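You operate a simulated robot arm through the tools that you are given. There is no shell and no other tool. Be economical: measure what you need, move in short steps, check, and stop when the job is done.

Carry out the task below with a simulated robot arm. There is one attempt and no reset: what you move stays moved.

TASK
Put the spares bag that says "springs" from the top of the fitting bench on top of the dustpan and the spares bag that says "fuses" on top of the foil carrier with the black lug.
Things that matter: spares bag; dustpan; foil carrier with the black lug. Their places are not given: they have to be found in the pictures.

It is judged by the outcome, as a careful person would: the job done as asked, and still so three seconds after it is handed in. It fails if anything else is knocked over, pushed out of place, dropped, spilled or broken.

THE ROBOT
A 7-joint arm with a two-finger parallel gripper, fixed in place. Base frame: the origin is at the foot of the arm, x ahead of it, y to its left, z up; the work surface is at about z = 0. Lengths are in m, angles in rad, forces in N, time in s.
With the tool pointing down near the work surface it reaches from about 0.22 to 0.58 m from the base axis. Its first joint turns from -1.152 to 1.152 rad. Payload 2.5 kg.
Tool frame: the origin (TCP) lies between the finger pads and is the grasp point; the fingertips stand 0.023 m ahead of it; z points along the fingers, y is the line along which they close. The gripper opens to 0.094 m. The fingers are 0.038 m wide and 0.01 m thick; the gripper's body (0.054 by 0.096 m) begins 0.039 m behind the TCP.
Orientation is that of the tool frame in the base frame, as a unit quaternion [w, x, y, z]. With the fingers straight down and closing along the base's y, the tool's x points along the base's -x, its y along +y and its z along -z.

THE INTERFACE
- The arm moves only by the tool nudge_tool. Its argument "moves" is a list of rows, each a list of 3 entries, a list of its own where there are three numbers: the opening, from 0 (shut) to 1 (fully open), then the shift along the tool's x, y, z in m, then the turn, a rotation vector about the tool's x, y, z in rad. In form: [[hand, [dx, dy, dz], [rx, ry, rz]], ...]. A call has 1 to 10 rows; each row shifts and turns the commanded pose from where the row before left it, along the tool's axes as they then stand. A row lasts 0.2 s, in which the tool goes at most 0.05 m and 0.15 rad; a call with a longer step from one row to the next is refused whole, and so is a gripper value outside its range. A pose out of reach is approached as far as the arm can. The call stops where the force on the tool passes 40 N (or 10 N more than at its start, if that is more) or the arm is blocked; 0.2 s more then pass. The fingers move at their own pace (about 0.108 m/s each) and stop on an object; they squeeze with about 33 N. The grip force told is the motor's: it shows also when the fingers shut on nothing. Time passes only in rows, and 0.2 s behind the last, so rows that do not move let the fingers close. It gives the time, the measured TCP pose, the force on the tool (base axes), the opening and the grip force at its end, in the units of the frame above (readings bear some noise).
- Cameras (640 x 400 px; columns grow to the right, rows downward): "scene" is fixed at [0.1015, -0.4184, 0.5286]; the picture's right is [0.90, -0.43, 0.00], its down [-0.32, -0.67, -0.66] and it looks along [0.29, 0.60, -0.75] (base axes); focal length 285 px, centre (320, 200). "wrist" rides on the gripper at [-0.039, 0, -0.044] in the tool frame; the picture's right is [0.00, -1.00, 0.00], its down [0.97, 0.00, -0.24] and it looks along [0.24, 0.00, 0.97] (tool axes); focal length 218 px, centre (320, 200).
- grab_frame(camera): a new picture of that camera. No time passes.
- pixel_to_xyz(camera, pixels): for up to 12 pixels [column, row] of the newest picture of that camera ("zoom" is the newest enlarged one), the place [x, y, z] in the base frame of the surface seen there, good to about 0.002 m, but the place of the scene camera against the robot may be out by one fixed shift of up to 0.012 m in any direction. No time passes.
- zoom(camera, box): a new picture of the part [left, top, right, bottom] of that camera's present view, enlarged. No time passes.
- close_job(): hands the job in; it is judged then, once.

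Work in short steps. Measure before you move; look again where a grasp or a placing could have gone wrong, and mend it. You have 60 turns and 26 pictures in all, the two below and enlarged ones among them. Open the gripper and draw the arm clear of the work before you hand the job in, unless the task says otherwise; then end with one line.

The tools are called after "Request:" by a JSON object that holds its "fn" and its "kwargs". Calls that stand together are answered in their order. nudge_tool: Moves the arm, as the interface text tells. Its arguments: {"type":"object","properties":{"moves":{"type":"array","items":{"type":"array"}}},"required":["moves"]} The other tools are called the same way: grab_frame (camera) takes a picture; pixel_to_xyz (camera, pixels) gives the place of the surface under pixels of a picture; zoom (camera, box) takes an enlarged picture of a part of a camera's view; close_job () hands the job in.

At the start:

```text
clock: 0.0
tcp_pos: [0.3799, -0.0426, 0.2558]
tcp_rot: [0.0, 0.0, 1.0, 0.0]
force: [0.7, 0.1, -0.4]
opening: 0.0938
finger_force: 0.0
```

scene: 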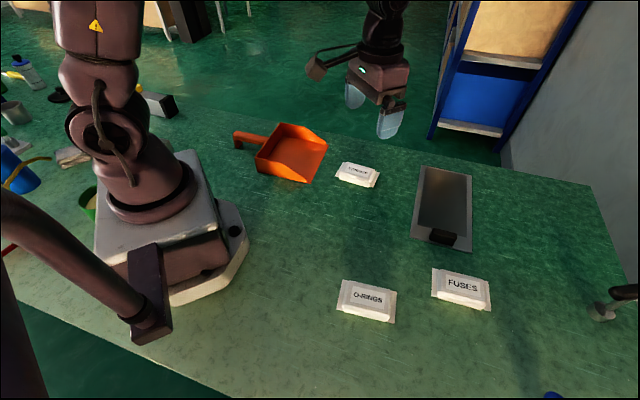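
wrist: 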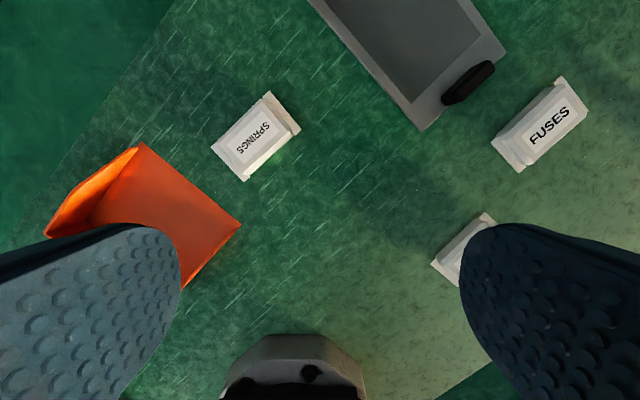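

The wrist picture shows springs at (256,137), fuses at (541,125), the dustpan around (170,215) and the foil carrier with its black lug at (468,82). I'll measure these points.

Request:
{"fn": "pixel_to_xyz", "kwargs": {"camera": "wrist", "pixels": [[256, 137], [212, 149], [269, 92], [300, 128], [245, 180], [541, 125], [492, 138], [562, 77], [587, 112], [521, 171], [170, 205], [400, 50]]}}

Request:
{"fn": "pixel_to_xyz", "kwargs": {"camera": "scene", "pixels": [[358, 174], [461, 289], [295, 155], [285, 130], [265, 160], [310, 178], [325, 145], [443, 200], [440, 236], [425, 170], [468, 175], [280, 172]]}}

Request:
{"fn": "zoom", "kwargs": {"camera": "scene", "box": [220, 100, 500, 320]}}

```text
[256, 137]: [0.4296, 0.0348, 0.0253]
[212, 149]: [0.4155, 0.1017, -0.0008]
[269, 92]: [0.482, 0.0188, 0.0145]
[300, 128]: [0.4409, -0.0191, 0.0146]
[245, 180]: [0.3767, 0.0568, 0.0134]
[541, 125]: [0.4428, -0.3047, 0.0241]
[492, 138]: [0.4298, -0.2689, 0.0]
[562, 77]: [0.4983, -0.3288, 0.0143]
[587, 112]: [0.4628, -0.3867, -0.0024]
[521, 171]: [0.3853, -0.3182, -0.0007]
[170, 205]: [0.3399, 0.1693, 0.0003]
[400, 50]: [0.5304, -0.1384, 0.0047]
```

```text
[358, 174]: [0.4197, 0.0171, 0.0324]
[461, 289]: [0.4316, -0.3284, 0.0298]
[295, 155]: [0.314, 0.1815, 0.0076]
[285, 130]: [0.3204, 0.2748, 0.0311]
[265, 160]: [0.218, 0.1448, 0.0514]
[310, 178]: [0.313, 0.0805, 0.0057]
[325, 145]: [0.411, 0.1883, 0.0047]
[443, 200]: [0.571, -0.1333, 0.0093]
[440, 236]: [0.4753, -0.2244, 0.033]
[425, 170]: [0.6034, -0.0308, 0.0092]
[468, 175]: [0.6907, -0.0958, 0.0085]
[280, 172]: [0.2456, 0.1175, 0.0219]
```

```text
1.82 times, centred on (360, 210) of scene
```

zoom: 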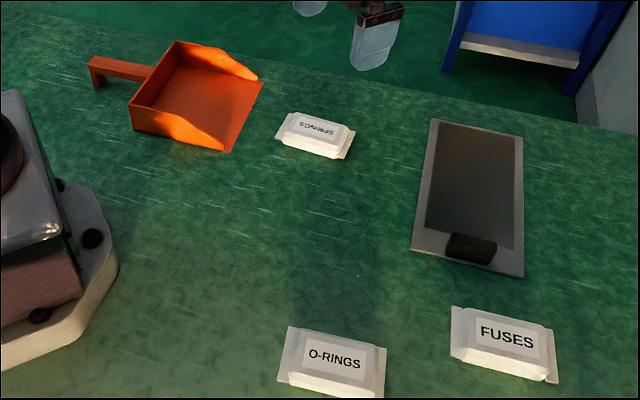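

Springs is centred near (0.430, 0.035) and its short axis lies about 42° from x. I'll go above it and turn the tool about z by 0.846 rad, then look.

Request:
{"fn": "nudge_tool", "kwargs": {"moves": [[1, [-0.0167, 0.0258, 0.028], [0, 0, 0]], [1, [-0.0167, 0.0258, 0.028], [0, 0, 0]], [1, [-0.0167, 0.0258, 0.028], [0, 0, 0]], [1, [0, 0, 0], [0, 0, 0.141]], [1, [0, 0, 0], [0, 0, 0.141]], [1, [0, 0, 0], [0, 0, 0.141]], [1, [0, 0, 0], [0, 0, 0.141]], [1, [0, 0, 0], [0, 0, 0.141]], [1, [0, 0, 0], [0, 0, 0.141]], [1, [0, 0, 0], [0, 0, 0]]]}}

Request:
{"fn": "grab_frame", "kwargs": {"camera": "wrist"}}

```text
clock: 2.2
tcp_pos: [0.4294, 0.0362, 0.1708]
tcp_rot: [0.0, 0.412, 0.911, 0.0]
force: [0.0, -0.8, 0.0]
opening: 0.0939
finger_force: 0.1
```

```text
22 pictures are left
```

wrist: 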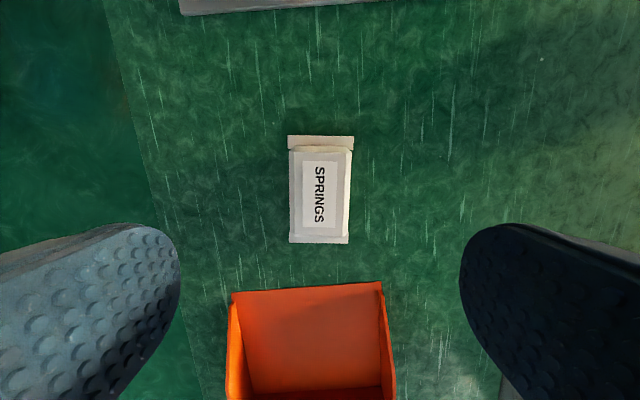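

The bag now lines up with the tool, with its centre at (320,190). I'll measure the bag and the pan.

Request:
{"fn": "pixel_to_xyz", "kwargs": {"camera": "wrist", "pixels": [[320, 192], [294, 192], [347, 192], [289, 140], [353, 145], [291, 241], [347, 241], [236, 298], [380, 287], [250, 385], [382, 385], [315, 340]]}}

```text
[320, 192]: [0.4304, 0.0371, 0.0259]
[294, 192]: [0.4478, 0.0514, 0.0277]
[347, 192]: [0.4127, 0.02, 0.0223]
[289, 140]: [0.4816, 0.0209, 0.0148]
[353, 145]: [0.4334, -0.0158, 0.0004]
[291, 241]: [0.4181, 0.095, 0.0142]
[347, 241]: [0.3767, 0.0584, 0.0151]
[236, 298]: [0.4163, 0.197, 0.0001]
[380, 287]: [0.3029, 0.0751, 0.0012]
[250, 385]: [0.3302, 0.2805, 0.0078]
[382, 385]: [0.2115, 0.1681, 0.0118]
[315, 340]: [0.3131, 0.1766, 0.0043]
```

The bag's centre is about (0.430, 0.038) with its top at 0.026, so the tool is on target. I'll go down to z≈0.028 and close.

Request:
{"fn": "nudge_tool", "kwargs": {"moves": [[1, [0, 0, 0.04], [0, 0, 0]], [1, [0, 0, 0.04], [0, 0, 0]], [1, [0, 0, 0.035], [0, 0, 0]], [1, [0, 0, 0.028], [0, 0, 0]], [1, [0, 0, 0], [0, 0, 0]], [0, [0, 0, 0], [0, 0, 0]], [0, [0, 0, 0], [0, 0, 0]], [0, [0, 0, 0], [0, 0, 0]]]}}

```text
clock: 4.0
tcp_pos: [0.4304, 0.035, 0.0284]
tcp_rot: [0.0, 0.411, 0.912, -0.001]
force: [0.1, -0.1, 0.6]
opening: 0.054
finger_force: 32.9
```

The bag is held (opening 0.054). I'll lift it and carry it over the pan centre at about (0.3185, 0.1765).

Request:
{"fn": "nudge_tool", "kwargs": {"moves": [[0, [0, 0, -0.04], [0, 0, 0]], [0, [0, 0, -0.04], [0, 0, 0]], [0, [0, 0, -0.04], [0, 0, 0]], [0, [0.036, 0.002, 0], [0, 0, 0]], [0, [0.036, 0.002, 0], [0, 0, 0]], [0, [0.036, 0.002, 0], [0, 0, 0]], [0, [0.036, 0.002, 0], [0, 0, 0]], [0, [0.036, 0.002, 0], [0, 0, 0]], [0, [0, 0, 0], [0, 0, 0]]]}}

Request:
{"fn": "grab_frame", "kwargs": {"camera": "wrist"}}

Request:
{"fn": "grab_frame", "kwargs": {"camera": "scene"}}

```text
clock: 6.0
tcp_pos: [0.3183, 0.1776, 0.1491]
tcp_rot: [0.0, 0.412, 0.911, 0.001]
force: [-0.7, 0.5, -1.3]
opening: 0.0543
finger_force: 33.0
```

```text
21 pictures are left
```

wrist: 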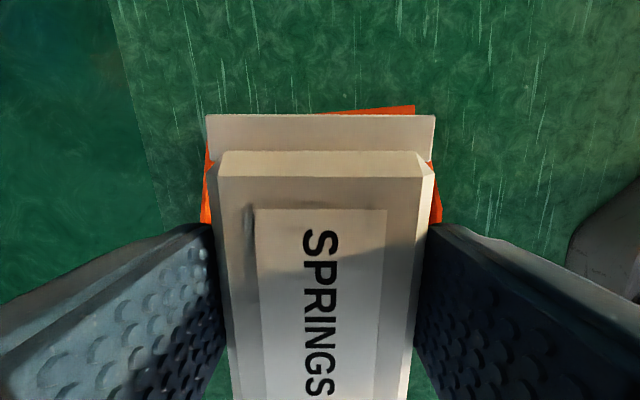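

```text
20 pictures are left
```

scene: 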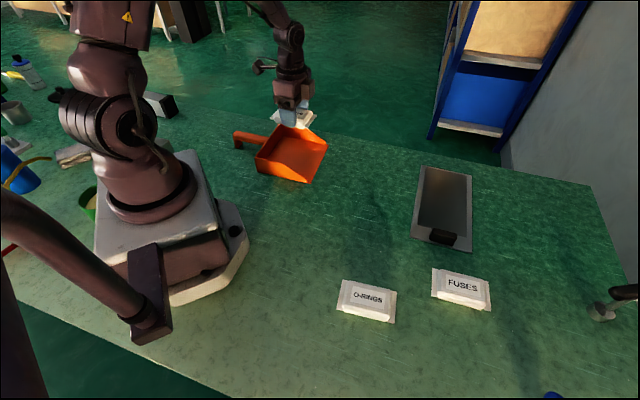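

The bag is centred over the pan, whose edges show symmetrically at columns 203 and 441. I'll lower until the bag is just on the floor, at TCP z≈0.037.

Request:
{"fn": "nudge_tool", "kwargs": {"moves": [[0, [0, 0, 0.04], [0, 0, 0]], [0, [0, 0, 0.04], [0, 0, 0]], [0, [0, 0, 0.02], [0, 0, 0]], [0, [0, 0, 0.01], [0, 0, 0]], [0, [0, 0, 0], [0, 0, 0]]]}}

Request:
{"fn": "zoom", "kwargs": {"camera": "scene", "box": [220, 80, 380, 200]}}

```text
clock: 7.2
tcp_pos: [0.319, 0.1758, 0.0373]
tcp_rot: [0.0, 0.41, 0.912, 0.0]
force: [-0.2, -0.3, -0.9]
opening: 0.0546
finger_force: 32.7
```

```text
3.33 times, centred on (300, 140) of scene
```

zoom: 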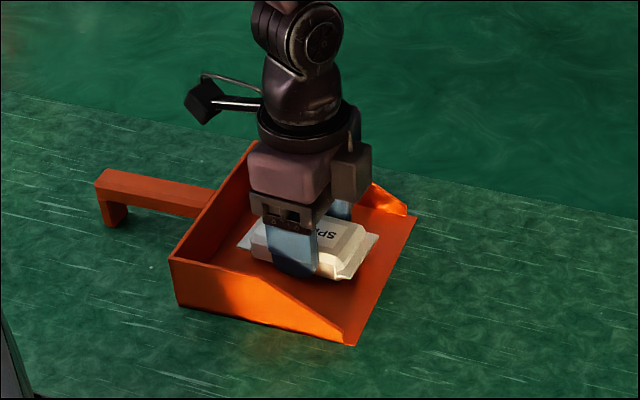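

The bag sits inside the pan and is still slightly above the floor. I'll lower 3 mm, open partway, and rise.

Request:
{"fn": "nudge_tool", "kwargs": {"moves": [[0, [0, 0, 0.003], [0, 0, 0]], [0, [0, 0, 0], [0, 0, 0]], [0.8, [0, 0, 0], [0, 0, 0]], [0.8, [0, 0, 0], [0, 0, 0]], [0.8, [0, 0, -0.02], [0, 0, 0]], [0.8, [0, 0, -0.045], [0, 0, 0]], [1, [0, 0, -0.045], [0, 0, 0]], [1, [0, 0, -0.045], [0, 0, 0]], [1, [0, 0, 0], [0, 0, 0]]]}}

Request:
{"fn": "grab_frame", "kwargs": {"camera": "wrist"}}

```text
clock: 9.2
tcp_pos: [0.3191, 0.1759, 0.189]
tcp_rot: [0.0, 0.41, 0.912, 0.001]
force: [-0.2, 0.2, 0.6]
opening: 0.094
finger_force: 0.0
```

```text
18 pictures are left
```

wrist: 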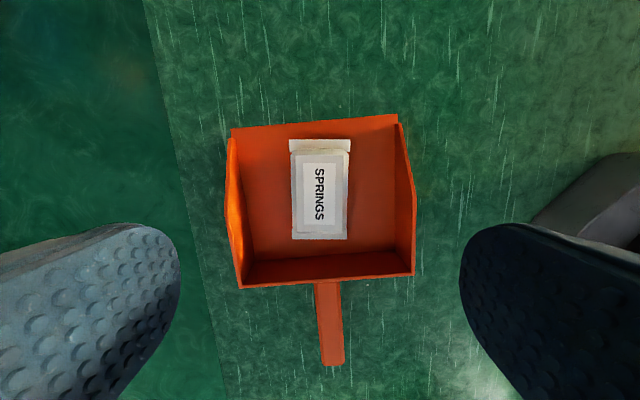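

Springs rests in the dustpan. Fuses lies at about (0.44, -0.31) with nearly the same heading, so I'll travel over it at this height.

Request:
{"fn": "nudge_tool", "kwargs": {"moves": [[1, [-0.0435, -0.0226, 0], [0, 0, 0]], [1, [-0.0435, -0.0226, 0], [0, 0, 0]], [1, [-0.0435, -0.0226, 0], [0, 0, 0]], [1, [-0.0435, -0.0226, 0], [0, 0, 0]], [1, [-0.0435, -0.0226, 0], [0, 0, 0]], [1, [-0.0435, -0.0226, 0], [0, 0, 0]], [1, [-0.0435, -0.0226, 0], [0, 0, 0]], [1, [-0.0435, -0.0226, 0], [0, 0, 0]], [1, [-0.0435, -0.0226, 0], [0, 0, 0]], [1, [-0.0435, -0.0226, 0], [0, 0, 0]]]}}

Request:
{"fn": "grab_frame", "kwargs": {"camera": "wrist"}}

```text
clock: 11.4
tcp_pos: [0.4351, -0.2983, 0.1907]
tcp_rot: [0.0, 0.41, 0.912, 0.0]
force: [0.4, 0.3, 0.3]
opening: 0.094
finger_force: 0.1
```

```text
17 pictures are left
```

wrist: 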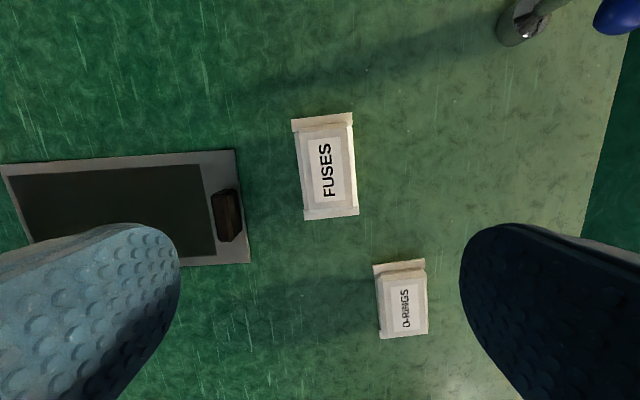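

Fuses is at (325,167), about 5° off the tool axis. I'll measure the bag, the O-rings bag and the carrier.

Request:
{"fn": "pixel_to_xyz", "kwargs": {"camera": "wrist", "pixels": [[325, 167], [293, 125], [351, 118], [306, 216], [357, 212], [376, 268], [227, 215], [236, 152], [248, 260], [5, 167], [20, 180], [110, 200]]}}

```text
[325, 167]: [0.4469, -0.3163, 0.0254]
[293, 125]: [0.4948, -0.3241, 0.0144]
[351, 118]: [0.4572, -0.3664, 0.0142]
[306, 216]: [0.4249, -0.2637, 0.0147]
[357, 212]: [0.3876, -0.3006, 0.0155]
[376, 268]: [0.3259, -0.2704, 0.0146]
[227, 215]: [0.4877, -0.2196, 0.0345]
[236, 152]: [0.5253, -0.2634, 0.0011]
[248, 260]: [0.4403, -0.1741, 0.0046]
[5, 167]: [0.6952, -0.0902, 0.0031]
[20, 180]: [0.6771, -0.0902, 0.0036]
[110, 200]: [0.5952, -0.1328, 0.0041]
```

The fuses centre is about (0.4425, -0.314) with its long axis at -42°. I'll shift, turn -0.11 rad, go down and grip.

Request:
{"fn": "nudge_tool", "kwargs": {"moves": [[1, [-0.0167, -0.0049, 0], [0, 0, 0]], [1, [0, 0, 0.03], [0, 0, -0.11]], [1, [0, 0, 0.04], [0, 0, 0]], [1, [0, 0, 0.04], [0, 0, 0]], [1, [0, 0, 0.03], [0, 0, 0]], [1, [0, 0, 0.022], [0, 0, 0]], [1, [0, 0, 0], [0, 0, 0]], [0, [0, 0, 0], [0, 0, 0]], [0, [0, 0, 0], [0, 0, 0]], [0, [0, 0, 0], [0, 0, 0]]]}}

```text
clock: 13.6
tcp_pos: [0.4451, -0.3157, 0.0284]
tcp_rot: [0.0, 0.36, 0.933, 0.001]
force: [-0.2, -0.1, -0.4]
opening: 0.0544
finger_force: 33.2
```

Fuses is held. I'll lift 0.1 and carry it to the carrier at about (0.553, -0.147), clear of the lug, squaring it with a +0.04 rad turn.

Request:
{"fn": "nudge_tool", "kwargs": {"moves": [[0, [0, 0, -0.035], [0, 0, 0]], [0, [0, 0, -0.035], [0, 0, 0]], [0, [0, 0, -0.03], [0, 0, 0]], [0, [0.0062, 0.0396, 0], [0, 0, 0]], [0, [0.0062, 0.0396, 0], [0, 0, 0]], [0, [0.0062, 0.0396, 0], [0, 0, 0]], [0, [0.0062, 0.0396, 0], [0, 0, 0]], [0, [0.0062, 0.0396, 0], [0, 0, 0]], [0, [0, 0, 0], [0, 0, 0.04]], [0, [0, 0, 0], [0, 0, 0]]]}}

Request:
{"fn": "grab_frame", "kwargs": {"camera": "wrist"}}

Request:
{"fn": "zoom", "kwargs": {"camera": "scene", "box": [360, 80, 560, 320]}}

```text
clock: 15.8
tcp_pos: [0.5533, -0.1472, 0.1297]
tcp_rot: [0.001, 0.379, 0.926, 0.0]
force: [-0.7, 0.5, -0.5]
opening: 0.0546
finger_force: 32.7
```

```text
16 pictures are left
```

wrist: 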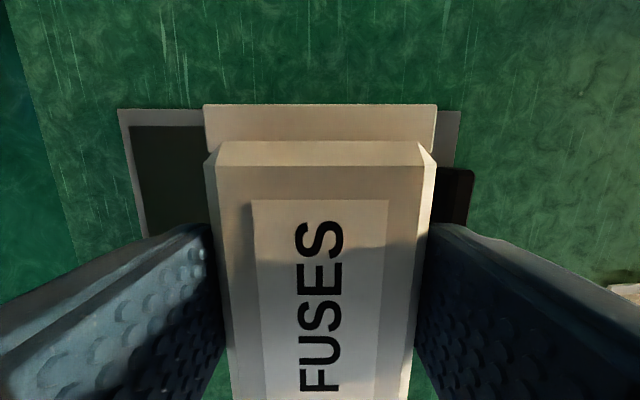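

```text
1.67 times, centred on (460, 200) of scene
```

zoom: 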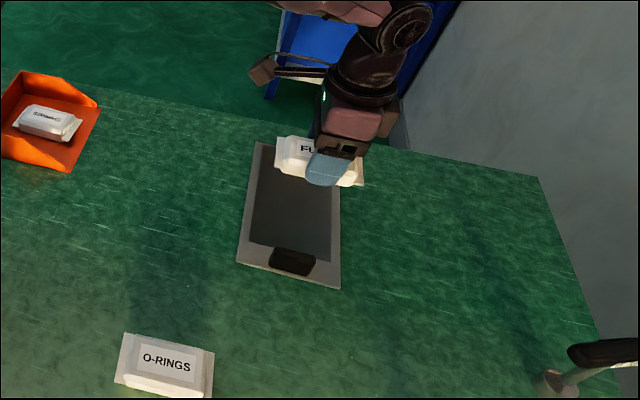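

I'm over the carrier and square with it. I'll check the visible far edge and the lug before lowering.

Request:
{"fn": "pixel_to_xyz", "kwargs": {"camera": "wrist", "pixels": [[123, 112], [457, 115], [455, 175], [180, 112], [165, 170], [320, 107], [438, 200], [440, 160]]}}

```text
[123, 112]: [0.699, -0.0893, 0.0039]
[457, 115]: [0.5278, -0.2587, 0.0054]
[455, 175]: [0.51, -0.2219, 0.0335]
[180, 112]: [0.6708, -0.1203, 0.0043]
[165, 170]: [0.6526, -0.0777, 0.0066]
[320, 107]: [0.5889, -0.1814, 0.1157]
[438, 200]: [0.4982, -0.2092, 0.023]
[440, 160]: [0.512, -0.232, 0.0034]
```

There is 12 mm of margin at the far edge and the lug is 83 mm from the tool. I'll lower to z≈0.036.

Request:
{"fn": "nudge_tool", "kwargs": {"moves": [[0, [0, 0, 0.04], [0, 0, 0]], [0, [0, 0, 0.035], [0, 0, 0]], [0, [0, 0, 0.014], [0, 0, 0]], [0, [0, 0, 0.005], [0, 0, 0]], [0, [0, 0, 0], [0, 0, 0]]]}}

Request:
{"fn": "zoom", "kwargs": {"camera": "scene", "box": [390, 130, 510, 260]}}

```text
clock: 17.0
tcp_pos: [0.5551, -0.1481, 0.0346]
tcp_rot: [0.0, 0.379, 0.925, -0.001]
force: [-0.3, -0.3, -0.4]
opening: 0.0544
finger_force: 32.9
```

```text
3.08 times, centred on (450, 195) of scene
```

zoom: 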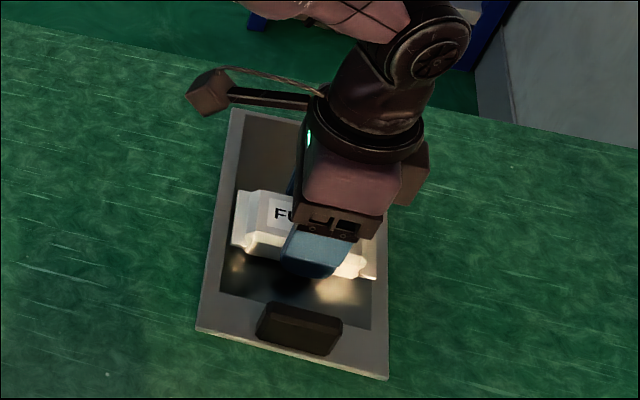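

The bag sits across the carrier, clear of the lug. I'll lower 2 mm more, release partway, and rise.

Request:
{"fn": "nudge_tool", "kwargs": {"moves": [[0, [0, 0, 0.002], [0, 0, 0]], [0, [0, 0, 0], [0, 0, 0]], [0.75, [0, 0, 0], [0, 0, 0]], [0.75, [0, 0, 0], [0, 0, 0]], [0.75, [0, 0, -0.02], [0, 0, 0]], [0.75, [0, 0, -0.04], [0, 0, 0]], [0.75, [0, 0, -0.045], [0, 0, 0]], [1, [0.03, 0, -0.035], [0, 0, 0]], [1, [0.045, 0, 0], [0, 0, 0]], [1, [0.045, 0, 0], [0, 0, 0]]]}}

Request:
{"fn": "grab_frame", "kwargs": {"camera": "scene"}}

Request:
{"fn": "zoom", "kwargs": {"camera": "scene", "box": [390, 130, 510, 260]}}

```text
clock: 19.2
tcp_pos: [0.4679, -0.0631, 0.1733]
tcp_rot: [0.001, 0.378, 0.926, 0.0]
force: [0.1, 0.4, -0.5]
opening: 0.094
finger_force: 0.1
```

```text
13 pictures are left
```

scene: 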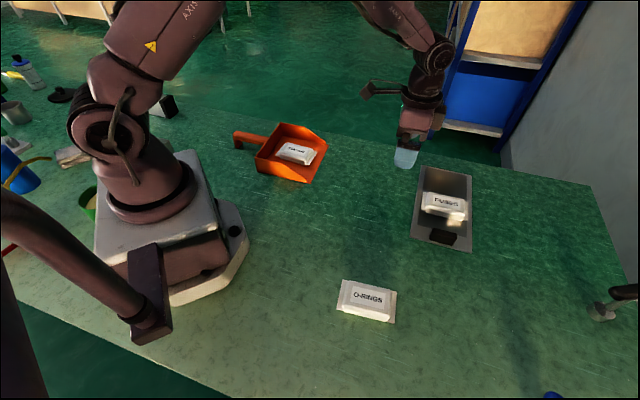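

```text
3.08 times, centred on (450, 195) of scene
```

zoom: 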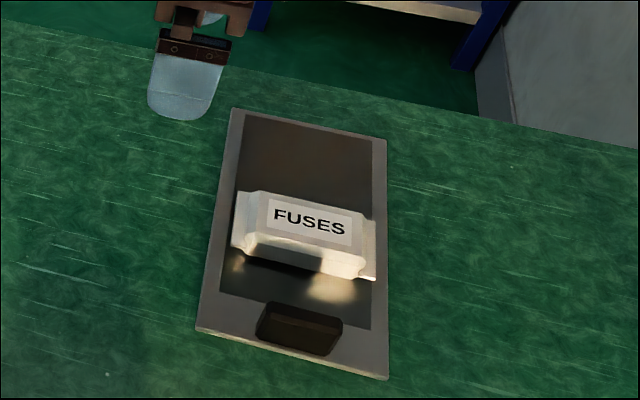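

Both bags rest where asked, nothing else has moved, and the arm is clear with the gripper open. I'm handing the job in.

Request:
{"fn": "close_job", "kwargs": {}}

```text
The job is handed in.
```

The "springs" bag is on the dustpan and the "fuses" bag is on the foil carrier with the black lug; the job is handed in.
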